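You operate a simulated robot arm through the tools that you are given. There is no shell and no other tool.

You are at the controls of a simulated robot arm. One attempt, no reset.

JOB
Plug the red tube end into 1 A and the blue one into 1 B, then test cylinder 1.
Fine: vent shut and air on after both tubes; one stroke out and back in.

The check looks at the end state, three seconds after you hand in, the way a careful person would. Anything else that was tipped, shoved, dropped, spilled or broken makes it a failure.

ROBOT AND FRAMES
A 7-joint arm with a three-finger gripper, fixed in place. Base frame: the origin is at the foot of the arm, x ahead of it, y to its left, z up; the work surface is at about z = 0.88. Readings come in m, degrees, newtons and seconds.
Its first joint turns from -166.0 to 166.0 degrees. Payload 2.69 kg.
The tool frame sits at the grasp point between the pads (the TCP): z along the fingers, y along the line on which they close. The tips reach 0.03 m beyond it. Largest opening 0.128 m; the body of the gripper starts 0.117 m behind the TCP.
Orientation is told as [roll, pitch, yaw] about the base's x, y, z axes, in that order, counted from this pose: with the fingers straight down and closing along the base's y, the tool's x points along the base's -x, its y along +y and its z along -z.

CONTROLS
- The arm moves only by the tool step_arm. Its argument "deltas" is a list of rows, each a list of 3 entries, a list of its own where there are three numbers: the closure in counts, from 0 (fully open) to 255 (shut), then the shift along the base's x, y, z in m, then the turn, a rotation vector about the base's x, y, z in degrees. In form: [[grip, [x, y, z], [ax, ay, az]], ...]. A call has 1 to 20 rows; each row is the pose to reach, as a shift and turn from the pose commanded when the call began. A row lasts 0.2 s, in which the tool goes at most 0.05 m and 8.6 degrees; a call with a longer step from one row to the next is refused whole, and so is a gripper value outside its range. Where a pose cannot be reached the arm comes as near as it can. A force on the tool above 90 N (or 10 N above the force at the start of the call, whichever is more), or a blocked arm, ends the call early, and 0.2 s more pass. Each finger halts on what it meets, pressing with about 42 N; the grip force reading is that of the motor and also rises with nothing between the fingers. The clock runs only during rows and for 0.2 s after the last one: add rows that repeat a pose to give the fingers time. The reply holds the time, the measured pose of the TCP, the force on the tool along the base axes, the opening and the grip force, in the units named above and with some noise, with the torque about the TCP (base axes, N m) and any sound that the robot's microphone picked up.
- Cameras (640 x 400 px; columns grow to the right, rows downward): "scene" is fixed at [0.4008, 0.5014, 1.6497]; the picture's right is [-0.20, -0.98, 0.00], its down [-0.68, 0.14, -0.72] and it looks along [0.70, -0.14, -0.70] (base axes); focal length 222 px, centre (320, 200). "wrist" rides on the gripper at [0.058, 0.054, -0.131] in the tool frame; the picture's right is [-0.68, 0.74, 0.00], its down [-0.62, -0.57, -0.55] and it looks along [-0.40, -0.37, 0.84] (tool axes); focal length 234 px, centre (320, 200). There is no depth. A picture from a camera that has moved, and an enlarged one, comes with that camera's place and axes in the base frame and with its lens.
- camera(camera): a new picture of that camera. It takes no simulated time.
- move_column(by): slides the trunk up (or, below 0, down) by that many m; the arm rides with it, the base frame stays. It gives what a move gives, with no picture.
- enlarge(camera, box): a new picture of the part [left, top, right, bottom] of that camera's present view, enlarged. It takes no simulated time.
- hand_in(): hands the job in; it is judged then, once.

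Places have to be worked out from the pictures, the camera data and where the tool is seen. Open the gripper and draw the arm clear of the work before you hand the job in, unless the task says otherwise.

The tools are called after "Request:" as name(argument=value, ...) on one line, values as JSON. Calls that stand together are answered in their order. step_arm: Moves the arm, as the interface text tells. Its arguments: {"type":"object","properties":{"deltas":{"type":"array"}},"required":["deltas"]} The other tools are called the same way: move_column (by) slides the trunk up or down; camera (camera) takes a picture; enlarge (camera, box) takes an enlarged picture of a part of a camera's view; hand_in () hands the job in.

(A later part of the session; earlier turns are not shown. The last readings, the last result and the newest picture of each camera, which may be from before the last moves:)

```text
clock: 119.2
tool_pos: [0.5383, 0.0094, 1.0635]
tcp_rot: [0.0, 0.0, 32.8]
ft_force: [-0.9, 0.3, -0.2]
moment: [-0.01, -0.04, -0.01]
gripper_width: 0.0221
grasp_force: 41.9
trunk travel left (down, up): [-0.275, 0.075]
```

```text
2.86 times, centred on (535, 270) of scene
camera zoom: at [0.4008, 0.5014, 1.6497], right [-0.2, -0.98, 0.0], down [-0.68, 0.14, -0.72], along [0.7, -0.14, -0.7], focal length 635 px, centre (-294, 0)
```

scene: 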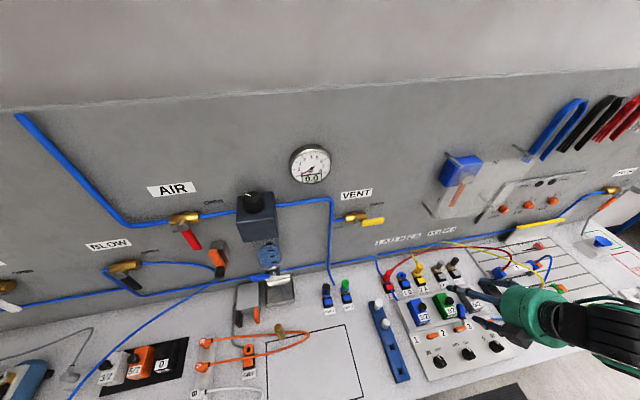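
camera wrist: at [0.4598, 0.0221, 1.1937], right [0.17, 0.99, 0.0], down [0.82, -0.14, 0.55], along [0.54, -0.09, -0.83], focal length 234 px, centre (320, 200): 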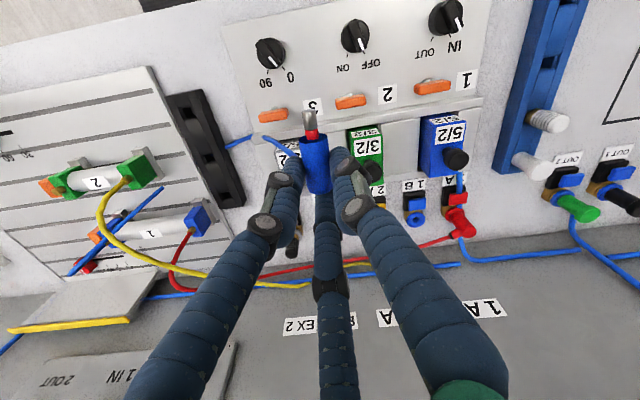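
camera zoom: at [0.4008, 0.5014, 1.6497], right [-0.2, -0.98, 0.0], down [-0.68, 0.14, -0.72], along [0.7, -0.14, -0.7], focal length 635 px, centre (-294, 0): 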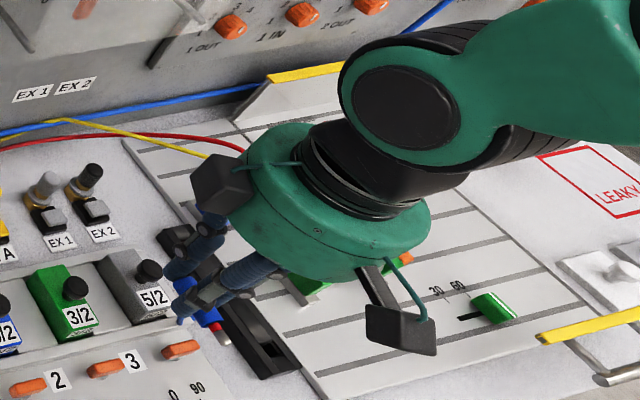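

The plug is held horizontally with its spigot toward -x. I'll carry it toward its rack hole, yawing so the spigot points toward the robot base. Then I'll test how far the hand can lean back at a safe height, so the spigot points down for racking.

Request:
step_arm(deltas=[[255, [-0.005, -0.03, 0.02], [0, 0, -5]], [255, [-0.01, -0.07, 0.04], [0, 0, -10]], [255, [-0.015, -0.11, 0.05], [0, 0, -15]], [255, [-0.018, -0.14, 0.055], [0, 0, -19]], [255, [-0.018, -0.15, 0.055], [0, 0, -19]], [255, [-0.018, -0.15, 0.055], [0, 0, -19]]])

Request:
step_arm(deltas=[[255, [0, 0, 0], [-2.2, -7.7, 0]], [255, [0, 0, 0], [-4.4, -15.4, 0]], [255, [0, 0, 0], [-6.6, -23.1, 0]], [255, [0, 0, 0], [-8.8, -30.8, 0]], [255, [0, 0, 0], [-8.8, -30.8, 0]]])

Request:
camera(camera="scene")

Request:
camera(camera="wrist")

```text
clock: 120.6
tool_pos: [0.5192, -0.141, 1.1163]
tcp_rot: [-0.1, -0.1, 13.9]
ft_force: [0.1, 0.8, -0.5]
moment: [0.02, 0.02, 0.0]
gripper_width: 0.0219
grasp_force: 42.5
trunk travel left (down, up): [-0.275, 0.075]
```

```text
clock: 121.8
tool_pos: [0.5184, -0.1402, 1.1186]
tcp_rot: [-17.4, -27.5, 18.3]
ft_force: [-0.5, 0.5, 0.0]
moment: [-0.01, -0.06, -0.02]
gripper_width: 0.0216
grasp_force: 42.2
trunk travel left (down, up): [-0.275, 0.075]
```

```text
taken
```

scene: 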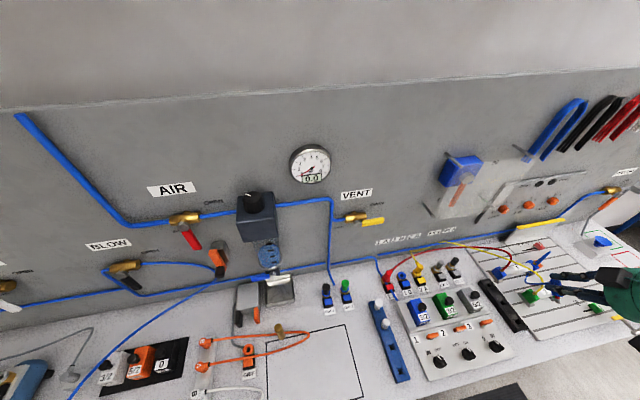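

```text
taken
camera wrist: at [0.3931, -0.0866, 1.1874], right [0.45, 0.89, 0.12], down [0.33, -0.29, 0.9], along [0.83, -0.36, -0.42], focal length 234 px, centre (320, 200)
```

wrist: 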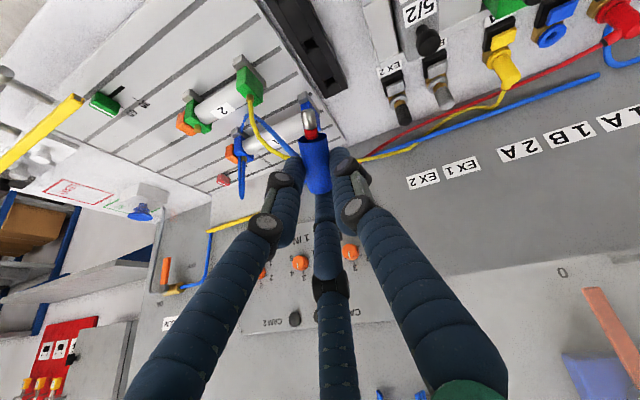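

Leaning 32° is fine here. I'll continue the lean in steps toward 62°.

Request:
step_arm(deltas=[[255, [0, 0, 0], [-2.1, -7.2, 0]], [255, [0, 0, 0], [-4.1, -14.4, 0]], [255, [0, 0, 0], [-6.2, -21.6, 0]], [255, [0, 0, 0], [-8.3, -28.8, 0]], [255, [0, 0, 0], [-8.3, -28.8, 0]]])

Request:
camera(camera="scene")

Request:
enlarge(camera="scene", box=[460, 230, 640, 342])

```text
clock: 123.0
tool_pos: [0.5194, -0.1403, 1.1175]
tcp_rot: [-43.5, -50.1, 35.1]
ft_force: [0.1, -0.2, -0.5]
moment: [0.01, -0.01, -0.01]
gripper_width: 0.0211
grasp_force: 41.9
trunk travel left (down, up): [-0.275, 0.075]
```

```text
taken
```

scene: 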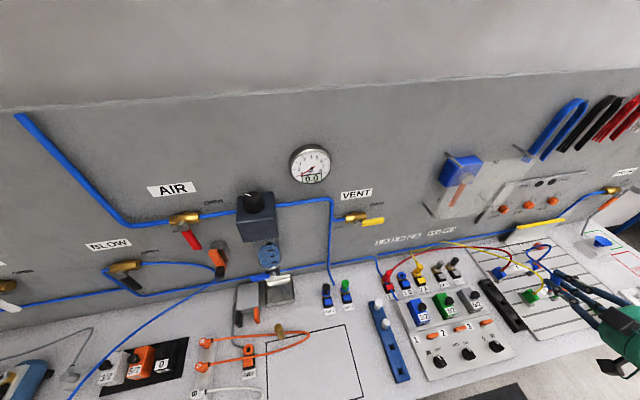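

```text
3.56 times, centred on (550, 286) of scene
camera zoom: at [0.4008, 0.5014, 1.6497], right [-0.2, -0.98, 0.0], down [-0.68, 0.14, -0.72], along [0.7, -0.14, -0.7], focal length 790 px, centre (-498, -106)
```

zoom: 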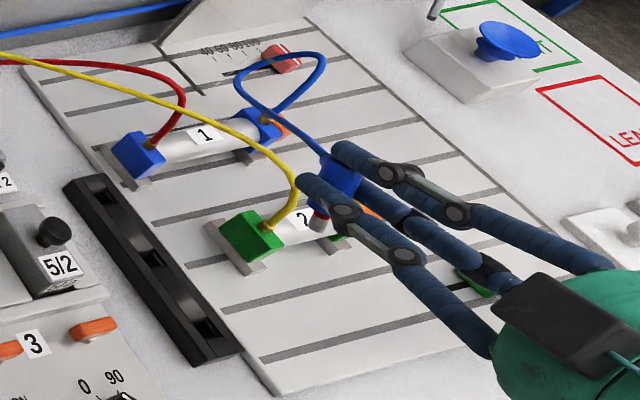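

At 62° the arm still reaches and the spigot now points down. I'll add another 18° to bring the plug close to vertical.

Request:
step_arm(deltas=[[255, [0, 0, 0], [-1.7, -5.8, 0]], [255, [0, 0, 0], [-3.3, -11.5, 0]], [255, [0, 0, 0], [-5.0, -17.3, 0]], [255, [0, 0, 0], [-5.0, -17.3, 0]]])

Request:
enlarge(camera="scene", box=[460, 230, 640, 342])

Request:
camera(camera="wrist")

```text
clock: 124.0
tool_pos: [0.5193, -0.1403, 1.1183]
tcp_rot: [-71.0, -58.6, 57.6]
ft_force: [-0.2, 0.1, -0.1]
moment: [0.03, 0.01, 0.03]
gripper_width: 0.0212
grasp_force: 42.0
trunk travel left (down, up): [-0.275, 0.075]
```

```text
3.56 times, centred on (550, 286) of scene
camera zoom: at [0.4008, 0.5014, 1.6497], right [-0.2, -0.98, 0.0], down [-0.68, 0.14, -0.72], along [0.7, -0.14, -0.7], focal length 790 px, centre (-498, -106)
```

zoom: 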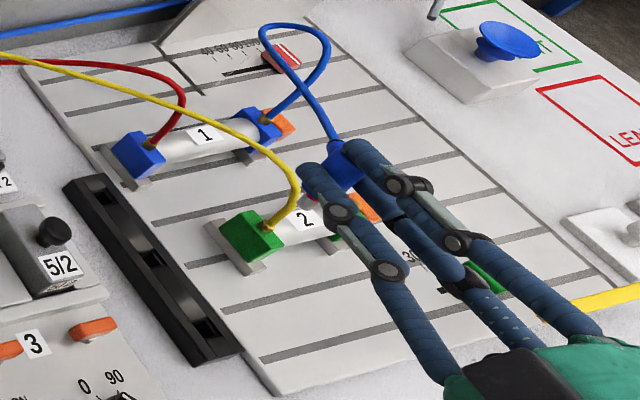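

```text
taken
camera wrist: at [0.3882, -0.0851, 1.0634], right [0.3, 0.93, 0.21], down [-0.44, -0.06, 0.9], along [0.85, -0.37, 0.39], focal length 234 px, centre (320, 200)
```

wrist: 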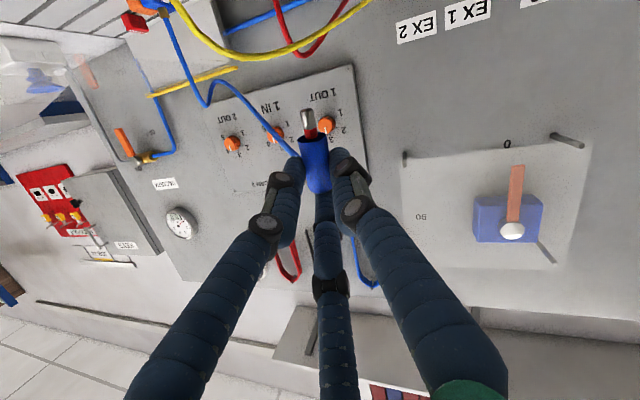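

The arm reaches an 80° lean, so racking the plug is feasible. I'll settle at about 72° for knuckle clearance and move so the spigot tip hovers above the near rack hole at (0.499,-0.146). Then I'll check in the scene view.

Request:
step_arm(deltas=[[255, [-0.008, -0.001, -0.02], [1.1, 3.9, 0]], [255, [-0.018, -0.002, -0.05], [2.2, 7.7, 0]], [255, [-0.026, -0.003, -0.085], [2.2, 7.7, 0]], [255, [-0.0304, -0.003, -0.12], [2.2, 7.7, 0]], [255, [-0.0304, -0.003, -0.133], [2.2, 7.7, 0]], [255, [-0.0304, -0.003, -0.133], [2.2, 7.7, 0]]])

Request:
enlarge(camera="scene", box=[480, 250, 576, 322])

Request:
enlarge(camera="scene", box=[440, 230, 640, 355])

```text
clock: 125.4
tool_pos: [0.4892, -0.1423, 0.9849]
tcp_rot: [-57.2, -55.5, 46.1]
ft_force: [-0.5, 0.0, 0.1]
moment: [0.0, 0.0, 0.0]
gripper_width: 0.0211
grasp_force: 42.1
trunk travel left (down, up): [-0.275, 0.075]
```

```text
5.56 times, centred on (528, 286) of scene
camera zoom: at [0.4008, 0.5014, 1.6497], right [-0.2, -0.98, 0.0], down [-0.68, 0.14, -0.72], along [0.7, -0.14, -0.7], focal length 1235 px, centre (-836, -278)
```

zoom: 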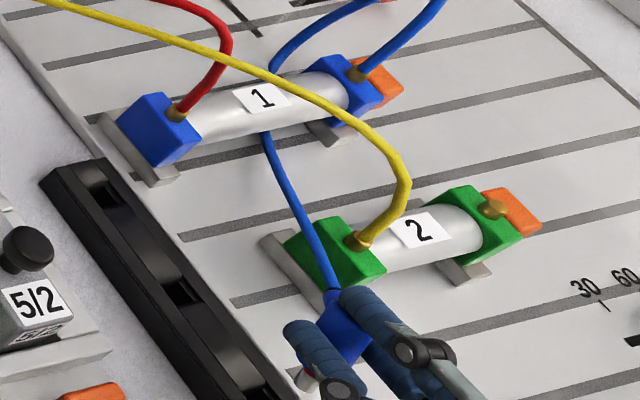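

```text
3.20 times, centred on (540, 292) of scene
camera zoom: at [0.4008, 0.5014, 1.6497], right [-0.2, -0.98, 0.0], down [-0.68, 0.14, -0.72], along [0.7, -0.14, -0.7], focal length 711 px, centre (-384, -96)
```

zoom: 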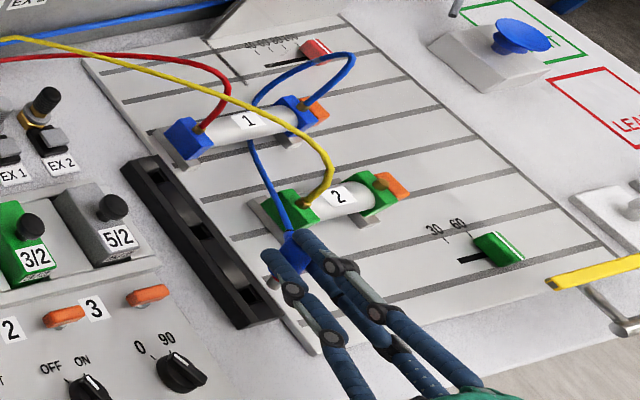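

Request:
enlarge(camera="scene", box=[490, 285, 554, 335])

```text
8.00 times, centred on (522, 310) of scene
camera zoom: at [0.4008, 0.5014, 1.6497], right [-0.2, -0.98, 0.0], down [-0.68, 0.14, -0.72], along [0.7, -0.14, -0.7], focal length 1778 px, centre (-1296, -680)
```

zoom: 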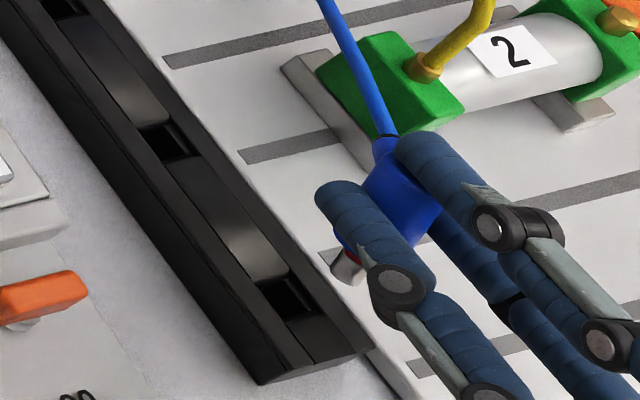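

The spigot tip is visible close to the near rack hole. Relative to the hole it needs about (+1.6,-2.9) mm, then down. I'll lower so the tip reaches the hole mouth.

Request:
step_arm(deltas=[[255, [0.0016, -0.0029, -0.01], [0, 0, 0]], [255, [0.0016, -0.0029, -0.022], [0, 0, 0]], [255, [0.0016, -0.0029, -0.032], [0, 0, 0]], [255, [0.0016, -0.0029, -0.032], [0, 0, 0]]])

Request:
enlarge(camera="scene", box=[490, 285, 554, 335])

```text
clock: 126.4
tool_pos: [0.4901, -0.146, 0.9535]
tcp_rot: [-57.2, -55.4, 46.1]
ft_force: [-0.4, 0.9, 0.0]
moment: [0.02, -0.04, -0.01]
gripper_width: 0.0212
grasp_force: 42.3
trunk travel left (down, up): [-0.275, 0.075]
```

```text
8.00 times, centred on (522, 310) of scene
camera zoom: at [0.4008, 0.5014, 1.6497], right [-0.2, -0.98, 0.0], down [-0.68, 0.14, -0.72], along [0.7, -0.14, -0.7], focal length 1778 px, centre (-1296, -680)
```

zoom: 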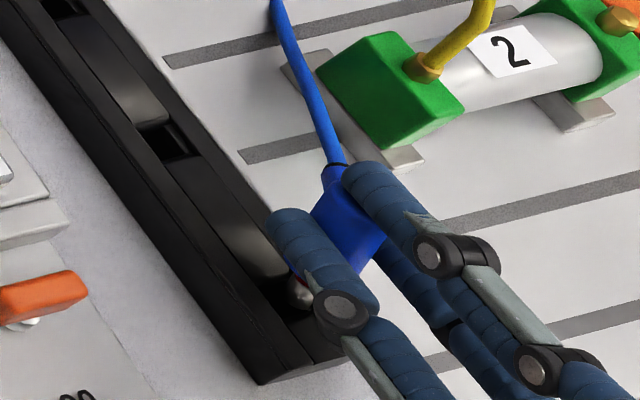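

The tip looks to be right at the hole. I'll insert along the plug's axis in small steps, watching the force.

Request:
step_arm(deltas=[[255, [-0.001, 0.0004, -0.004], [0, 0, 0]], [255, [-0.002, 0.0008, -0.008], [0, 0, 0]], [255, [-0.003, 0.001, -0.012], [0, 0, 0]], [255, [-0.003, 0.001, -0.012], [0, 0, 0]]])

Request:
enlarge(camera="scene", box=[490, 285, 554, 335])

```text
clock: 127.4
tool_pos: [0.4904, -0.1457, 0.9429]
tcp_rot: [-57.5, -55.6, 46.2]
ft_force: [20.1, 4.6, 6.8]
moment: [0.18, -1.08, 0.1]
gripper_width: 0.0211
grasp_force: 42.1
trunk travel left (down, up): [-0.275, 0.075]
```

```text
8.00 times, centred on (522, 310) of scene
camera zoom: at [0.4008, 0.5014, 1.6497], right [-0.2, -0.98, 0.0], down [-0.68, 0.14, -0.72], along [0.7, -0.14, -0.7], focal length 1778 px, centre (-1296, -680)
```

zoom: 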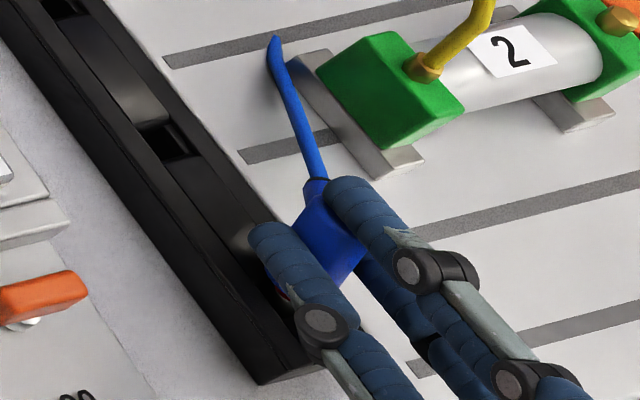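

The spigot is in the hole, pressing its -x wall with 20 N. I'll ease +x by 4 mm, go a little deeper, and see.

Request:
step_arm(deltas=[[255, [0.003, 0, 0], [0, 0, 0]], [255, [0.005, 0, -0.003], [0, 0, 0]], [255, [0.005, 0, -0.006], [0, 0, 0]], [255, [0.005, 0, -0.006], [0, 0, 0]]])

Request:
enlarge(camera="scene", box=[490, 285, 554, 335])

```text
clock: 128.4
tool_pos: [0.4936, -0.1448, 0.937]
tcp_rot: [-57.8, -55.7, 46.5]
ft_force: [-11.5, 7.2, 54.2]
moment: [-0.07, -0.64, 0.04]
gripper_width: 0.0221
grasp_force: 42.5
trunk travel left (down, up): [-0.275, 0.075]
```

```text
8.00 times, centred on (522, 310) of scene
camera zoom: at [0.4008, 0.5014, 1.6497], right [-0.2, -0.98, 0.0], down [-0.68, 0.14, -0.72], along [0.7, -0.14, -0.7], focal length 1778 px, centre (-1296, -680)
```

zoom: 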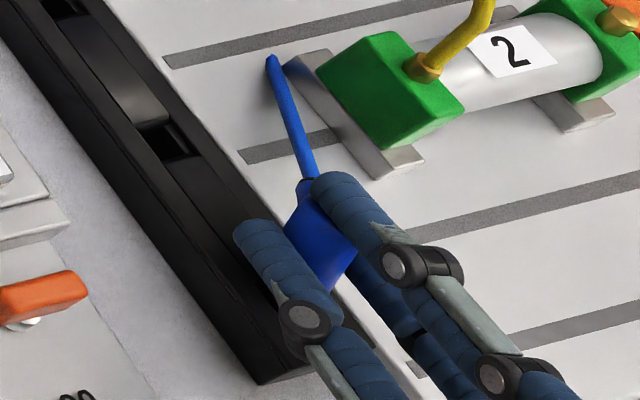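

The plug has bottomed in the rack hole. I'll relax the push by 3 mm, open the fingers, and look.

Request:
step_arm(deltas=[[255, [0, 0, 0.003], [0, 0, 0]], [215, [0, 0, 0.003], [0, 0, 0]], [180, [0, 0, 0.003], [0, 0, 0]], [150, [0, 0, 0.003], [0, 0, 0]], [150, [0, 0, 0.003], [0, 0, 0]]])

Request:
enlarge(camera="scene", box=[490, 285, 554, 335])

```text
clock: 129.6
tool_pos: [0.4931, -0.1455, 0.9393]
tcp_rot: [-57.0, -55.5, 45.9]
ft_force: [1.4, 0.5, 1.3]
moment: [0.03, -0.03, -0.04]
gripper_width: 0.0529
grasp_force: 0.1
trunk travel left (down, up): [-0.275, 0.075]
```

```text
8.00 times, centred on (522, 310) of scene
camera zoom: at [0.4008, 0.5014, 1.6497], right [-0.2, -0.98, 0.0], down [-0.68, 0.14, -0.72], along [0.7, -0.14, -0.7], focal length 1778 px, centre (-1296, -680)
```

zoom: 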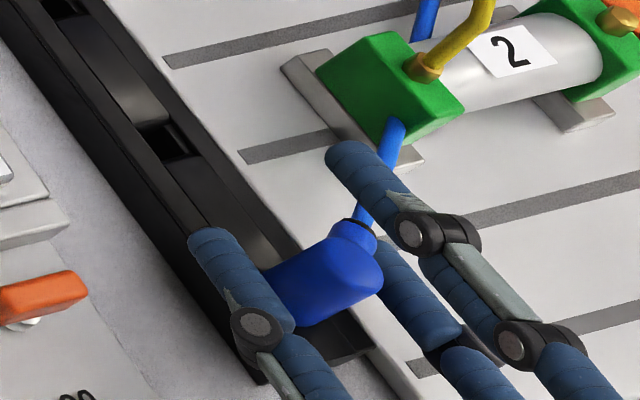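

The plug is standing in the rack hole, leaning somewhat. I'll withdraw the hand backward along its own axis.

Request:
step_arm(deltas=[[150, [-0.018, 0.005, 0.006], [0, 0, 0]], [150, [-0.037, 0.0104, 0.012], [0, 0, 0]], [150, [-0.064, 0.018, 0.022], [0, 0, 0]], [150, [-0.09, 0.025, 0.04], [0, 0, 0]], [150, [-0.1, 0.03, 0.07], [0, 0, 0]], [150, [-0.1, 0.03, 0.11], [0, 0, 0]], [150, [-0.1, 0.03, 0.14], [0, 0, 0]]])

Request:
enlarge(camera="scene", box=[480, 265, 560, 325])

Request:
camera(camera="scene")

```text
clock: 131.4
tool_pos: [0.4589, -0.1415, 1.1171]
tcp_rot: [-70.3, -57.7, 57.1]
ft_force: [-0.2, 0.3, 0.0]
moment: [-0.03, 0.01, 0.01]
gripper_width: 0.0529
grasp_force: 0.1
trunk travel left (down, up): [-0.275, 0.075]
stopped in row 7: the arm was blocked; the commanded pose is now the measured one
```

```text
6.67 times, centred on (520, 295) of scene
camera zoom: at [0.4008, 0.5014, 1.6497], right [-0.2, -0.98, 0.0], down [-0.68, 0.14, -0.72], along [0.7, -0.14, -0.7], focal length 1482 px, centre (-1013, -433)
```

zoom: 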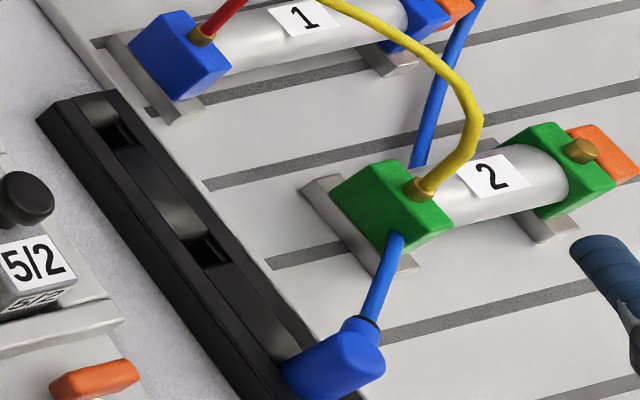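

```text
taken
```

scene: 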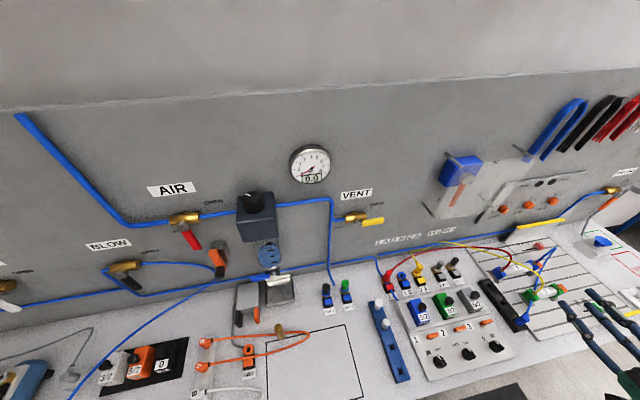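

The plug stands in the rack. The arm folded close to its body and stopped, so I'll move outward while levelling the hand back to vertical.

Request:
step_arm(deltas=[[150, [0.01, 0.005, 0.0], [2.2, 7.7, 0]], [150, [0.02, 0.01, 0.01], [4.4, 15.4, 0]], [150, [0.03, 0.015, 0.02], [6.6, 23.1, 0]], [150, [0.04, 0.02, 0.02], [8.9, 30.8, 0]], [150, [0.045, 0.025, 0.02], [11.1, 38.5, 0]], [150, [0.045, 0.03, 0.02], [13.3, 46.2, 0]], [150, [0.045, 0.03, 0.02], [15.5, 53.9, 0]], [150, [0.045, 0.03, 0.02], [17.7, 61.6, 0]], [150, [0.045, 0.03, 0.02], [20, 69.3, 0]], [150, [0.045, 0.03, 0.02], [22, 76.5, 0]], [150, [0.045, 0.03, 0.02], [22, 76.5, 0]]])

Request:
camera(camera="wrist")

Request:
camera(camera="scene")

```text
clock: 133.8
tool_pos: [0.505, -0.112, 1.134]
tcp_rot: [0.2, 0.1, 14.2]
ft_force: [0.3, -2.6, -1.3]
moment: [0.18, 0.02, 0.04]
gripper_width: 0.0527
grasp_force: 0.1
out of reach, approached as far as the arm can: row 8, 9, 10
trunk travel left (down, up): [-0.275, 0.075]
```

```text
taken
camera wrist: at [0.4353, -0.0751, 1.265], right [0.47, 0.88, 0.0], down [0.74, -0.4, 0.54], along [0.48, -0.26, -0.84], focal length 234 px, centre (320, 200)
```

wrist: 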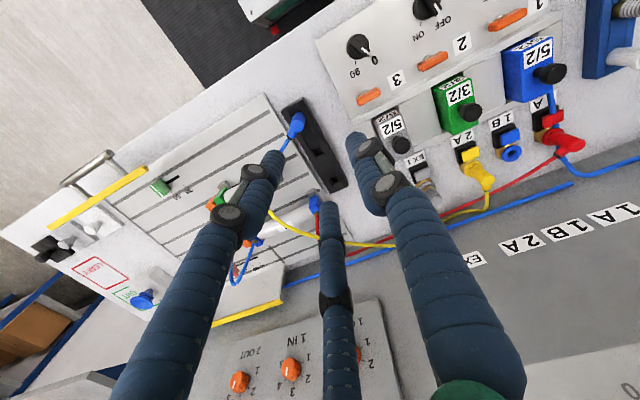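

```text
taken
```

scene: 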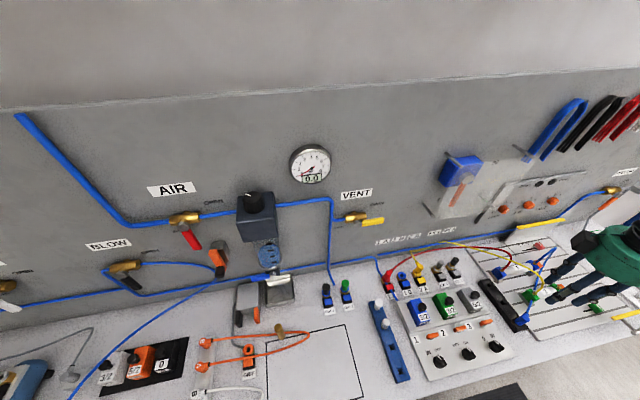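

Level again. A close look at blue in the rack:

Request:
enlarge(camera="wrist", box=[250, 85, 370, 160])

Request:
enlarge(camera="scene", box=[490, 280, 554, 330])

```text
5.33 times, centred on (310, 122) of wrist
camera zoom: at [0.4353, -0.0751, 1.265], right [0.47, 0.88, 0.0], down [0.74, -0.4, 0.54], along [0.48, -0.26, -0.84], focal length 1249 px, centre (373, 613)
```

zoom: 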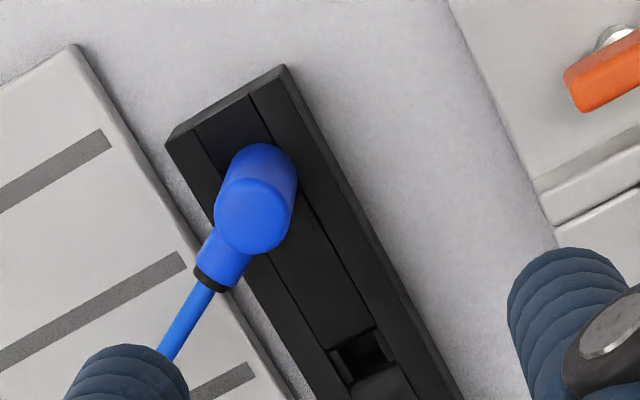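

```text
8.00 times, centred on (522, 305) of scene
camera zoom: at [0.4008, 0.5014, 1.6497], right [-0.2, -0.98, 0.0], down [-0.68, 0.14, -0.72], along [0.7, -0.14, -0.7], focal length 1778 px, centre (-1296, -640)
```

zoom: 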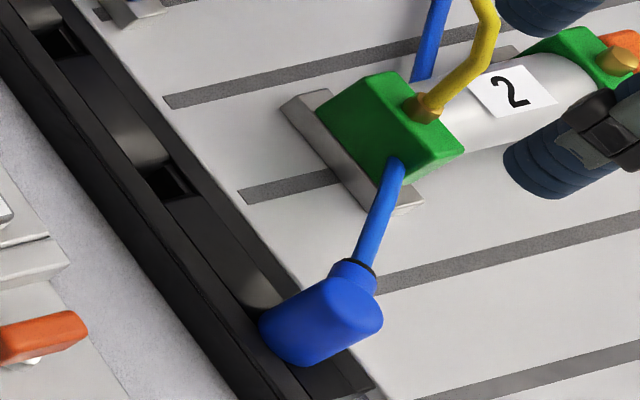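

Blue is upright in the rack hole with its outlet at about -58°, which suits a yaw of 30° at both rack and socket. I'll turn to yaw 30°, move over it, and lower to z≈1.0 to check alignment.

Request:
step_arm(deltas=[[150, [0, -0.01, 0], [0, 0, 5.3]], [150, [-0.003, -0.02, -0.02], [0, 0, 10.6]], [150, [-0.0057, -0.0334, -0.05], [0, 0, 15.8]], [150, [-0.0057, -0.0334, -0.09], [0, 0, 15.8]], [150, [-0.0057, -0.0334, -0.125], [0, 0, 15.8]], [150, [-0.0057, -0.0334, -0.125], [0, 0, 15.8]]])

Request:
enlarge(camera="wrist", box=[240, 100, 400, 200])

Request:
enlarge(camera="scene", box=[490, 260, 586, 332])

```text
clock: 135.2
tool_pos: [0.4977, -0.1445, 1.0099]
tcp_rot: [-0.2, 0.0, 30.6]
ft_force: [0.4, -0.6, 0.3]
moment: [0.0, 0.05, -0.03]
gripper_width: 0.0528
grasp_force: 0.0
trunk travel left (down, up): [-0.275, 0.075]
```

```text
4.00 times, centred on (320, 150) of wrist
camera zoom: at [0.4212, -0.1291, 1.1412], right [0.21, 0.98, 0.0], down [0.82, -0.17, 0.55], along [0.54, -0.12, -0.84], focal length 937 px, centre (320, 400)
```

zoom: 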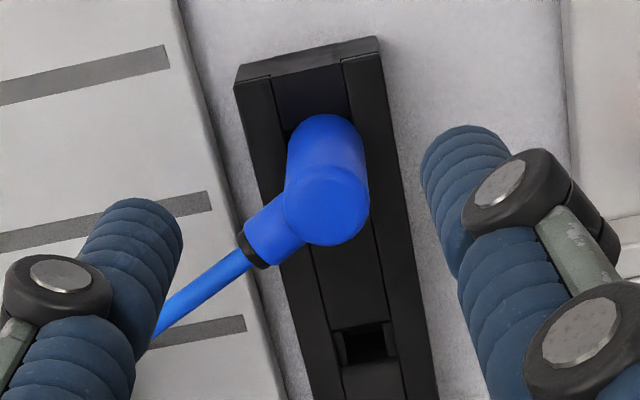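

```text
5.56 times, centred on (538, 296) of scene
camera zoom: at [0.4008, 0.5014, 1.6497], right [-0.2, -0.98, 0.0], down [-0.68, 0.14, -0.72], along [0.7, -0.14, -0.7], focal length 1235 px, centre (-891, -333)
```

zoom: 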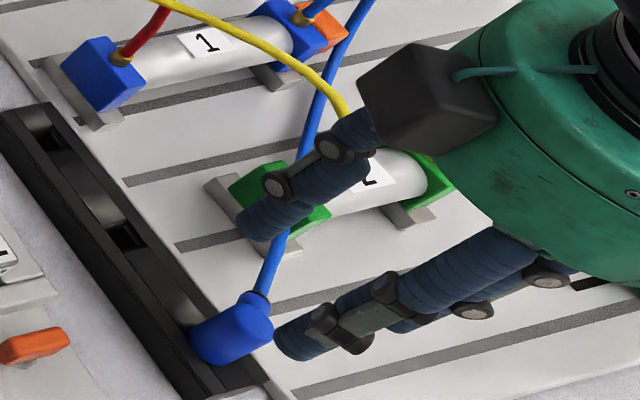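

Aligned within 2 mm and upright. I'll correct, descend to z≈0.938, and check.

Request:
step_arm(deltas=[[150, [0.001, 0.002, -0.02], [0, 0, 0]], [150, [0.001, 0.002, -0.045], [0, 0, 0]], [150, [0.001, 0.002, -0.062], [0, 0, 0]], [150, [0.001, 0.002, -0.072], [0, 0, 0]], [150, [0.001, 0.002, -0.072], [0, 0, 0]]])

Request:
enlarge(camera="wrist", box=[240, 100, 400, 200])

```text
clock: 136.4
tool_pos: [0.5001, -0.1437, 0.9381]
tcp_rot: [-0.1, 0.2, 30.5]
ft_force: [-1.1, -0.1, -0.3]
moment: [-0.03, 0.03, 0.0]
gripper_width: 0.0527
grasp_force: 0.1
trunk travel left (down, up): [-0.275, 0.075]
```

```text
4.00 times, centred on (320, 150) of wrist
camera zoom: at [0.4224, -0.1273, 1.0687], right [0.21, 0.98, 0.0], down [0.82, -0.17, 0.55], along [0.54, -0.12, -0.84], focal length 937 px, centre (320, 400)
```

zoom: 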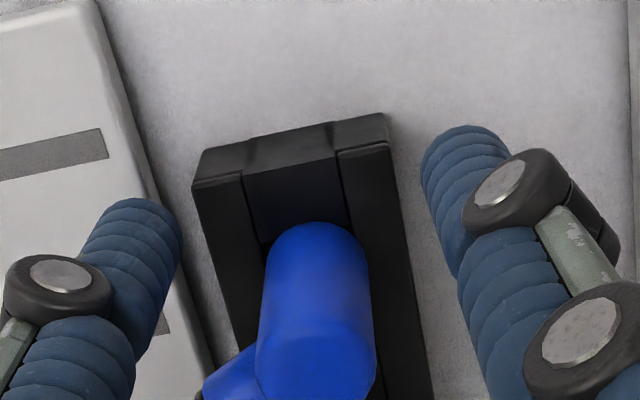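

Centred with clearance all round. Closing.

Request:
step_arm(deltas=[[190, [0, 0, 0], [0, 0, 0]], [215, [0, 0, 0], [0, 0, 0]], [255, [0, 0, 0], [0, 0, 0]], [255, [0, 0, 0], [0, 0, 0]], [255, [0, 0, 0], [0, 0, 0]]])

Request:
enlarge(camera="wrist", box=[240, 100, 400, 200])

```text
clock: 137.6
tool_pos: [0.4992, -0.1434, 0.9379]
tcp_rot: [-0.1, 0.1, 30.5]
ft_force: [0.5, -0.9, -0.9]
moment: [-0.03, -0.02, 0.0]
gripper_width: 0.0179
grasp_force: 41.7
trunk travel left (down, up): [-0.275, 0.075]
```

```text
4.00 times, centred on (320, 150) of wrist
camera zoom: at [0.4222, -0.1272, 1.0688], right [0.21, 0.98, 0.0], down [0.82, -0.17, 0.55], along [0.54, -0.12, -0.84], focal length 937 px, centre (320, 400)
```

zoom: 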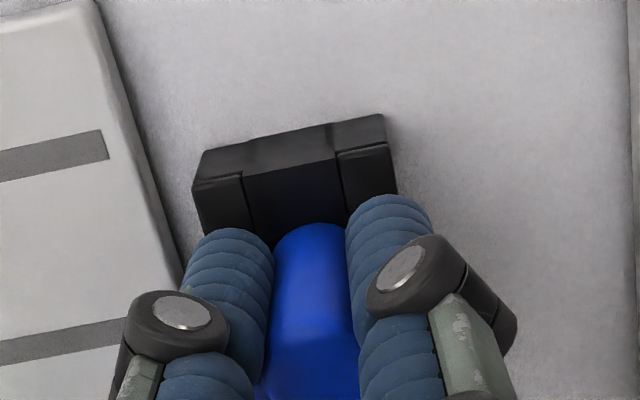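

Gripped cleanly at 17.9 mm. I'll lift and carry it to the lane in front of 1B, keeping yaw 30°.

Request:
step_arm(deltas=[[255, [0, 0, 0.006], [0, 0, 0]], [255, [0, 0, 0.025], [0, 0, 0]], [255, [0, 0, 0.065], [0, 0, 0]], [255, [0, 0, 0.105], [0, 0, 0]], [255, [0.01, 0.03, 0.125], [0, 0, 0]], [255, [0.025, 0.07, 0.125], [0, 0, 0]], [255, [0.04, 0.115, 0.125], [0, 0, 0]], [255, [0.055, 0.16, 0.125], [0, 0, 0]], [255, [0.07, 0.2, 0.125], [0, 0, 0]], [255, [0.085, 0.24, 0.125], [0, 0, 0]], [255, [0.1, 0.2785, 0.125], [0, 0, 0]], [255, [0.1, 0.2785, 0.125], [0, 0, 0]]])

Request:
camera(camera="wrist")

Request:
camera(camera="scene")

```text
clock: 140.2
tool_pos: [0.6004, 0.1361, 1.0633]
tcp_rot: [-0.1, 0.1, 30.5]
ft_force: [0.4, 0.4, -0.9]
moment: [-0.1, 0.06, 0.01]
gripper_width: 0.0179
grasp_force: 42.4
trunk travel left (down, up): [-0.275, 0.075]
```

```text
taken
camera wrist: at [0.5235, 0.1523, 1.1935], right [0.21, 0.98, 0.0], down [0.82, -0.17, 0.55], along [0.54, -0.12, -0.84], focal length 234 px, centre (320, 200)
```

wrist: 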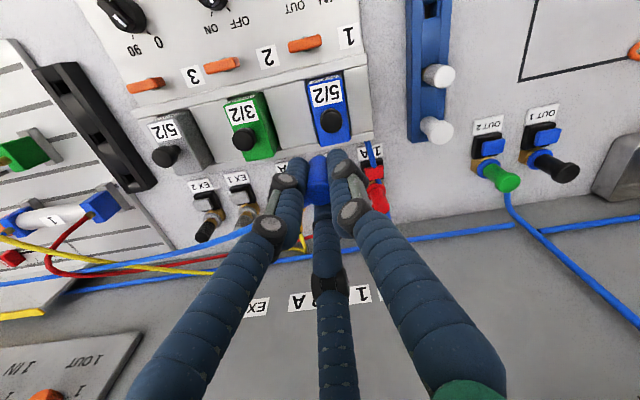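

```text
taken
```

scene: 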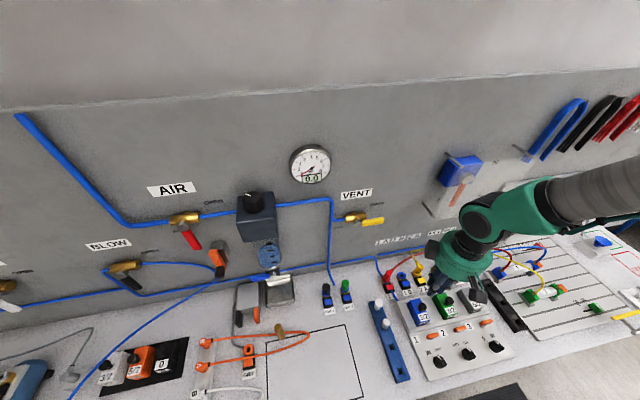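

I'll lean back 13° for guard-plate clearance, come down in the lane in front of 1B to z≈0.98, then check.

Request:
step_arm(deltas=[[255, [0.015, 0, -0.01], [0, -6.5, 0]], [255, [0.03, -0.001, -0.03], [0, -13, 0]], [255, [0.045, -0.0015, -0.06], [0, -13, 0]], [255, [0.055, -0.0015, -0.083], [0, -13, 0]], [255, [0.055, -0.0015, -0.083], [0, -13, 0]]])

Request:
enlarge(camera="wrist", box=[240, 90, 400, 190])

Request:
enlarge(camera="scene", box=[360, 180, 520, 310])

```text
clock: 141.4
tool_pos: [0.6555, 0.1342, 0.9804]
tcp_rot: [-6.7, -11.1, 31.1]
ft_force: [1.2, 0.1, -0.8]
moment: [-0.03, 0.02, 0.0]
gripper_width: 0.0177
grasp_force: 42.1
trunk travel left (down, up): [-0.275, 0.075]
```

```text
4.00 times, centred on (320, 140) of wrist
camera zoom: at [0.5504, 0.1506, 1.0893], right [0.2, 0.98, 0.05], down [0.67, -0.17, 0.72], along [0.71, -0.12, -0.69], focal length 937 px, centre (320, 440)
```

zoom: 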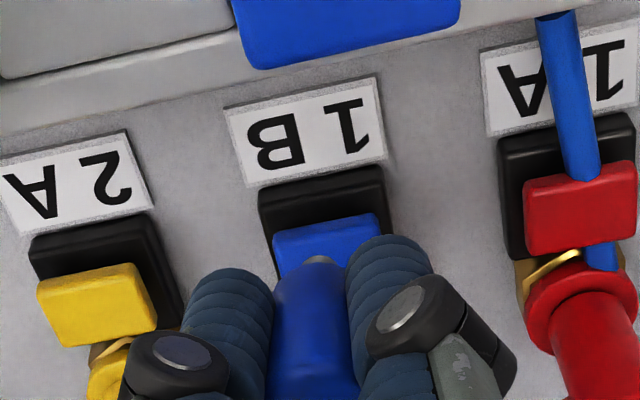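

```text
3.08 times, centred on (440, 245) of scene
camera zoom: at [0.4008, 0.5014, 1.6497], right [-0.2, -0.98, 0.0], down [-0.68, 0.14, -0.72], along [0.7, -0.14, -0.7], focal length 684 px, centre (-49, 62)
```

zoom: 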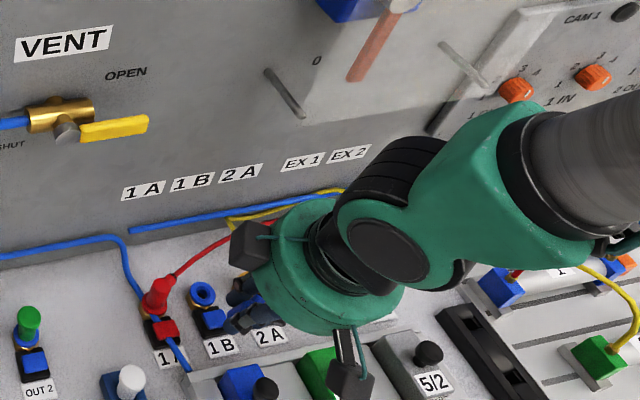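

All clear. I'll slide forward so the plug axis passes through the 1B ring, then check alignment.

Request:
step_arm(deltas=[[255, [0.015, 0, 0], [0, 0, 0]], [255, [0.03, 0, -0.002], [0, 0, 0]], [255, [0.0397, 0.0003, -0.005], [0, 0, 0]], [255, [0.0397, 0.0003, -0.005], [0, 0, 0]]])

Request:
enlarge(camera="wrist", box=[260, 100, 380, 175])

Request:
enlarge(camera="scene", box=[360, 180, 520, 310])

```text
clock: 142.4
tool_pos: [0.6944, 0.134, 0.9742]
tcp_rot: [-6.8, -11.1, 31.1]
ft_force: [-0.3, 0.2, 0.0]
moment: [-0.02, -0.01, 0.03]
gripper_width: 0.0177
grasp_force: 42.3
trunk travel left (down, up): [-0.275, 0.075]
```

```text
5.33 times, centred on (320, 138) of wrist
camera zoom: at [0.5895, 0.1506, 1.0846], right [0.2, 0.98, 0.05], down [0.67, -0.17, 0.72], along [0.71, -0.12, -0.69], focal length 1249 px, centre (320, 533)
```

zoom: 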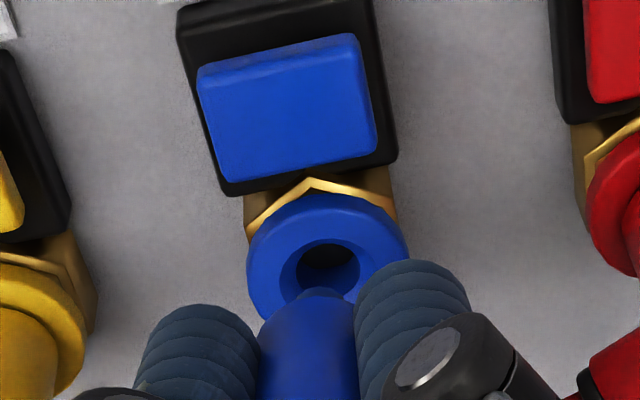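

```text
3.08 times, centred on (440, 245) of scene
camera zoom: at [0.4008, 0.5014, 1.6497], right [-0.2, -0.98, 0.0], down [-0.68, 0.14, -0.72], along [0.7, -0.14, -0.7], focal length 684 px, centre (-49, 62)
```

zoom: 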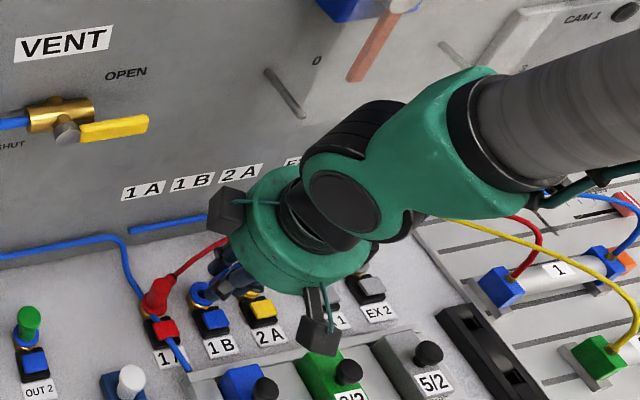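

The ring is 1.6 mm toward +y of the plug axis; the rest agrees. I'll correct y and lower along the axis until the spigot enters the funnel.

Request:
step_arm(deltas=[[255, [0, 0.0016, 0], [0, 0, 0]], [255, [0.002, 0.0016, -0.009], [0, 0, 0]], [255, [0.0042, 0.0016, -0.0183], [0, 0, 0]], [255, [0.0042, 0.0016, -0.0183], [0, 0, 0]]])

Request:
enlarge(camera="wrist", box=[260, 110, 380, 185])

```text
clock: 143.4
tool_pos: [0.6978, 0.1346, 0.9578]
tcp_rot: [-6.8, -11.1, 31.1]
ft_force: [0.6, -0.5, -0.3]
moment: [0.0, -0.03, -0.01]
gripper_width: 0.0176
grasp_force: 41.9
trunk travel left (down, up): [-0.275, 0.075]
```

```text
5.33 times, centred on (320, 148) of wrist
camera zoom: at [0.5938, 0.152, 1.0663], right [0.21, 0.98, 0.05], down [0.67, -0.17, 0.72], along [0.71, -0.12, -0.69], focal length 1249 px, centre (320, 480)
```

zoom: 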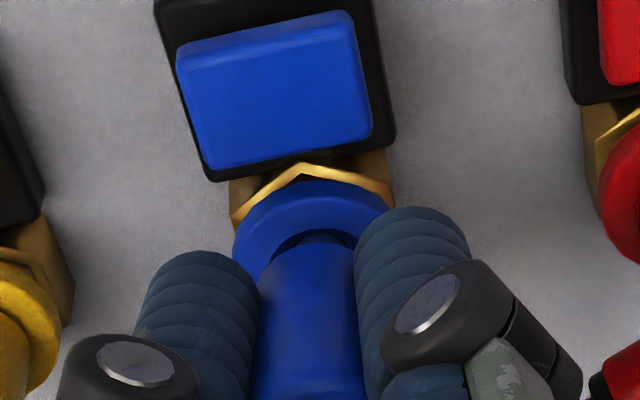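

The spigot is entering without load. Next I'll swing the lean from 13° to 9° about the socket while going deeper.

Request:
step_arm(deltas=[[255, [0.0024, 0, -0.0045], [0, 1.4, 0]], [255, [0.0048, 0, -0.009], [0, 2.8, 0]], [255, [0.0068, 0, -0.0129], [0, 4, 0]], [255, [0.0068, 0, -0.0129], [0, 4, 0]]])

Request:
enlarge(camera="wrist", box=[260, 110, 380, 185])

```text
clock: 144.4
tool_pos: [0.7058, 0.1366, 0.9444]
tcp_rot: [-4.7, -7.8, 30.8]
ft_force: [14.0, 0.4, 2.2]
moment: [0.02, -0.64, 0.01]
gripper_width: 0.0179
grasp_force: 42.1
trunk travel left (down, up): [-0.275, 0.075]
```

```text
5.33 times, centred on (320, 148) of wrist
camera zoom: at [0.6092, 0.1524, 1.0607], right [0.21, 0.98, 0.03], down [0.72, -0.17, 0.67], along [0.66, -0.12, -0.74], focal length 1249 px, centre (320, 480)
```

zoom: 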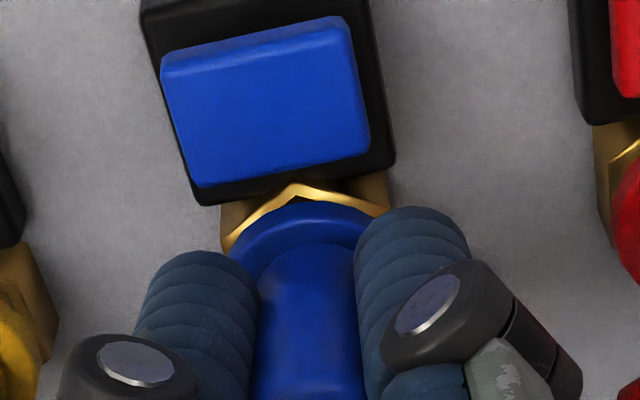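

The spigot touches the hole's -x wall with 14 N, so I'll ease +x about 2 mm while continuing down.

Request:
step_arm(deltas=[[255, [0.0015, 0, 0], [0, 0, 0]], [255, [0.002, 0, -0.002], [0, 0, 0]], [255, [0.0024, 0, -0.004], [0, 0, 0]], [255, [0.0024, 0, -0.004], [0, 0, 0]]])

Request:
enlarge(camera="wrist", box=[260, 110, 380, 185])

```text
clock: 145.4
tool_pos: [0.7066, 0.1356, 0.9401]
tcp_rot: [-4.7, -7.6, 30.8]
ft_force: [5.6, -0.5, 6.6]
moment: [0.0, -0.21, -0.01]
gripper_width: 0.0176
grasp_force: 42.1
trunk travel left (down, up): [-0.275, 0.075]
```

```text
5.33 times, centred on (320, 148) of wrist
camera zoom: at [0.6102, 0.1523, 1.0566], right [0.21, 0.98, 0.03], down [0.72, -0.17, 0.67], along [0.66, -0.12, -0.74], focal length 1249 px, centre (320, 480)
```

zoom: 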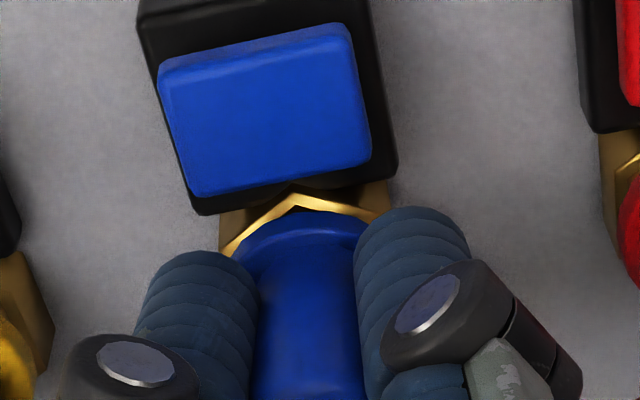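

About 4 mm left with light load. Pressing it home.

Request:
step_arm(deltas=[[255, [0.0005, 0, -0.002], [0, 0, 0]], [255, [0.0008, 0, -0.004], [0, 0, 0]], [255, [0.001, 0, -0.006], [0, 0, 0]], [255, [0.001, 0, -0.007], [0, 0, 0]], [255, [0.001, 0, -0.007], [0, 0, 0]]])

Request:
enlarge(camera="wrist", box=[260, 110, 380, 185])

```text
clock: 146.6
tool_pos: [0.7085, 0.1359, 0.9338]
tcp_rot: [-4.7, -7.9, 30.8]
ft_force: [-3.5, -0.2, 29.9]
moment: [-0.05, -0.01, -0.02]
gripper_width: 0.0173
grasp_force: 42.1
trunk travel left (down, up): [-0.275, 0.075]
```

```text
5.33 times, centred on (320, 148) of wrist
camera zoom: at [0.6111, 0.1523, 1.0508], right [0.21, 0.98, 0.03], down [0.72, -0.17, 0.67], along [0.66, -0.12, -0.74], focal length 1249 px, centre (320, 480)
```

zoom: 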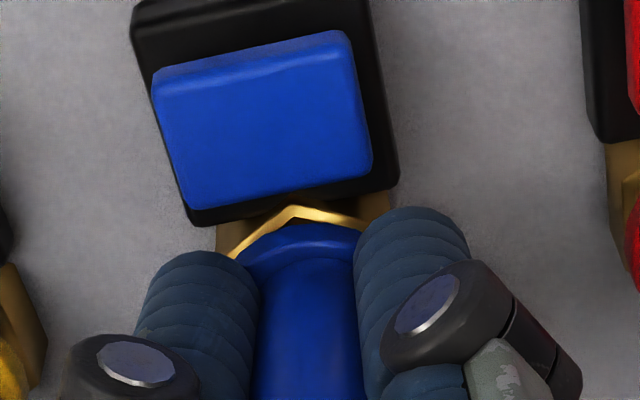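

30 N, the same as red at its stop. I'll press another 2 mm to confirm it has bottomed, i.e. that the force plateaus.

Request:
step_arm(deltas=[[255, [0.0002, 0, -0.0015], [0, 0, 0]], [255, [0.0003, 0, -0.003], [0, 0, 0]], [255, [0.0003, 0, -0.003], [0, 0, 0]]])

Request:
step_arm(deltas=[[255, [0, 0, 0.001], [0, 0, 0]], [150, [0, 0, 0.001], [0, 0, 0]], [150, [0, 0, 0.001], [0, 0, 0]], [150, [0, 0, 0.001], [0, 0, 0]]])

Request:
enlarge(camera="wrist", box=[240, 100, 400, 200])

Request:
enlarge(camera="scene", box=[372, 250, 436, 300])

```text
clock: 147.4
tool_pos: [0.7095, 0.1357, 0.9322]
tcp_rot: [-4.7, -7.9, 30.8]
ft_force: [-2.6, -1.1, 41.3]
moment: [-0.11, 0.17, -0.01]
gripper_width: 0.0175
grasp_force: 41.6
trunk travel left (down, up): [-0.275, 0.075]
```

```text
clock: 148.4
tool_pos: [0.7069, 0.1361, 0.929]
tcp_rot: [-4.6, -7.5, 30.8]
ft_force: [-0.6, 0.3, 0.4]
moment: [-0.01, -0.03, -0.01]
gripper_width: 0.0528
grasp_force: 0.0
trunk travel left (down, up): [-0.275, 0.075]
```

```text
4.00 times, centred on (320, 150) of wrist
camera zoom: at [0.6109, 0.1522, 1.0468], right [0.21, 0.98, 0.03], down [0.72, -0.17, 0.67], along [0.66, -0.12, -0.74], focal length 937 px, centre (320, 400)
```

zoom: 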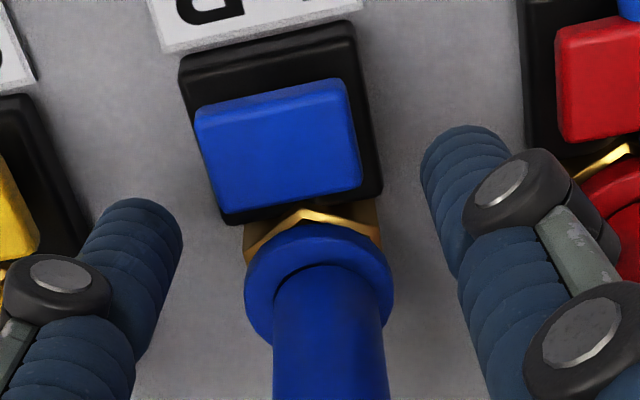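

```text
8.00 times, centred on (404, 275) of scene
camera zoom: at [0.4008, 0.5014, 1.6497], right [-0.2, -0.98, 0.0], down [-0.68, 0.14, -0.72], along [0.7, -0.14, -0.7], focal length 1778 px, centre (-352, -400)
```

zoom: 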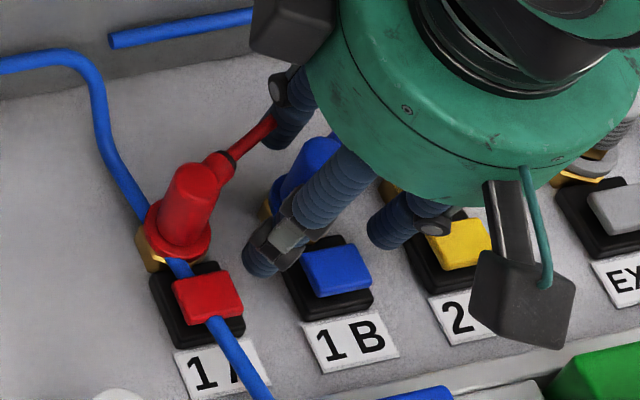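

Blue is standing upright in 1B, with no click and no contact on release. I'll back out carefully along the axis, increasing the lean as I rise so that neither the plug nor the guard plate is touched.

Request:
step_arm(deltas=[[150, [-0.002, 0, 0.012], [0, -1.5, 0]], [150, [-0.005, 0, 0.026], [0, -3, 0]], [150, [-0.0085, 0, 0.04], [0, -4.5, 0]], [150, [-0.012, 0, 0.053], [0, -5, 0]], [150, [-0.012, 0, 0.053], [0, -5, 0]]])

Request:
enlarge(camera="wrist", box=[240, 100, 400, 200])

Request:
enlarge(camera="scene", box=[372, 250, 436, 300])

```text
clock: 149.6
tool_pos: [0.6967, 0.1369, 0.9841]
tcp_rot: [-7.3, -11.9, 31.2]
ft_force: [-0.7, 0.2, -0.5]
moment: [0.01, -0.01, 0.02]
gripper_width: 0.0529
grasp_force: 0.1
trunk travel left (down, up): [-0.275, 0.075]
```

```text
4.00 times, centred on (320, 150) of wrist
camera zoom: at [0.5897, 0.1522, 1.0918], right [0.2, 0.98, 0.05], down [0.66, -0.17, 0.73], along [0.72, -0.12, -0.68], focal length 937 px, centre (320, 400)
```

zoom: 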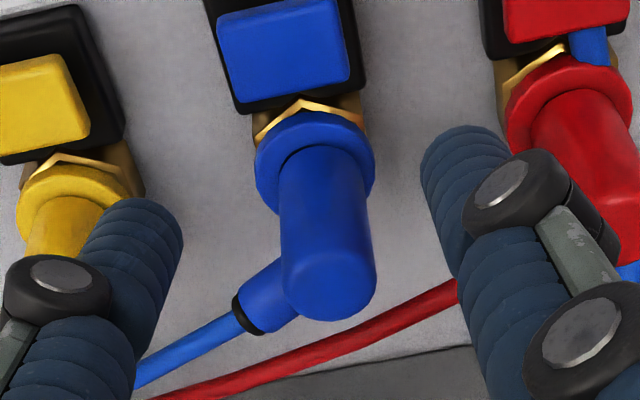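

```text
8.00 times, centred on (404, 275) of scene
camera zoom: at [0.4008, 0.5014, 1.6497], right [-0.2, -0.98, 0.0], down [-0.68, 0.14, -0.72], along [0.7, -0.14, -0.7], focal length 1778 px, centre (-352, -400)
```

zoom: 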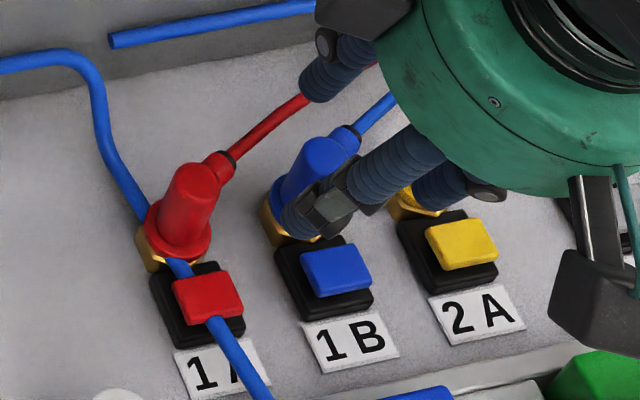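

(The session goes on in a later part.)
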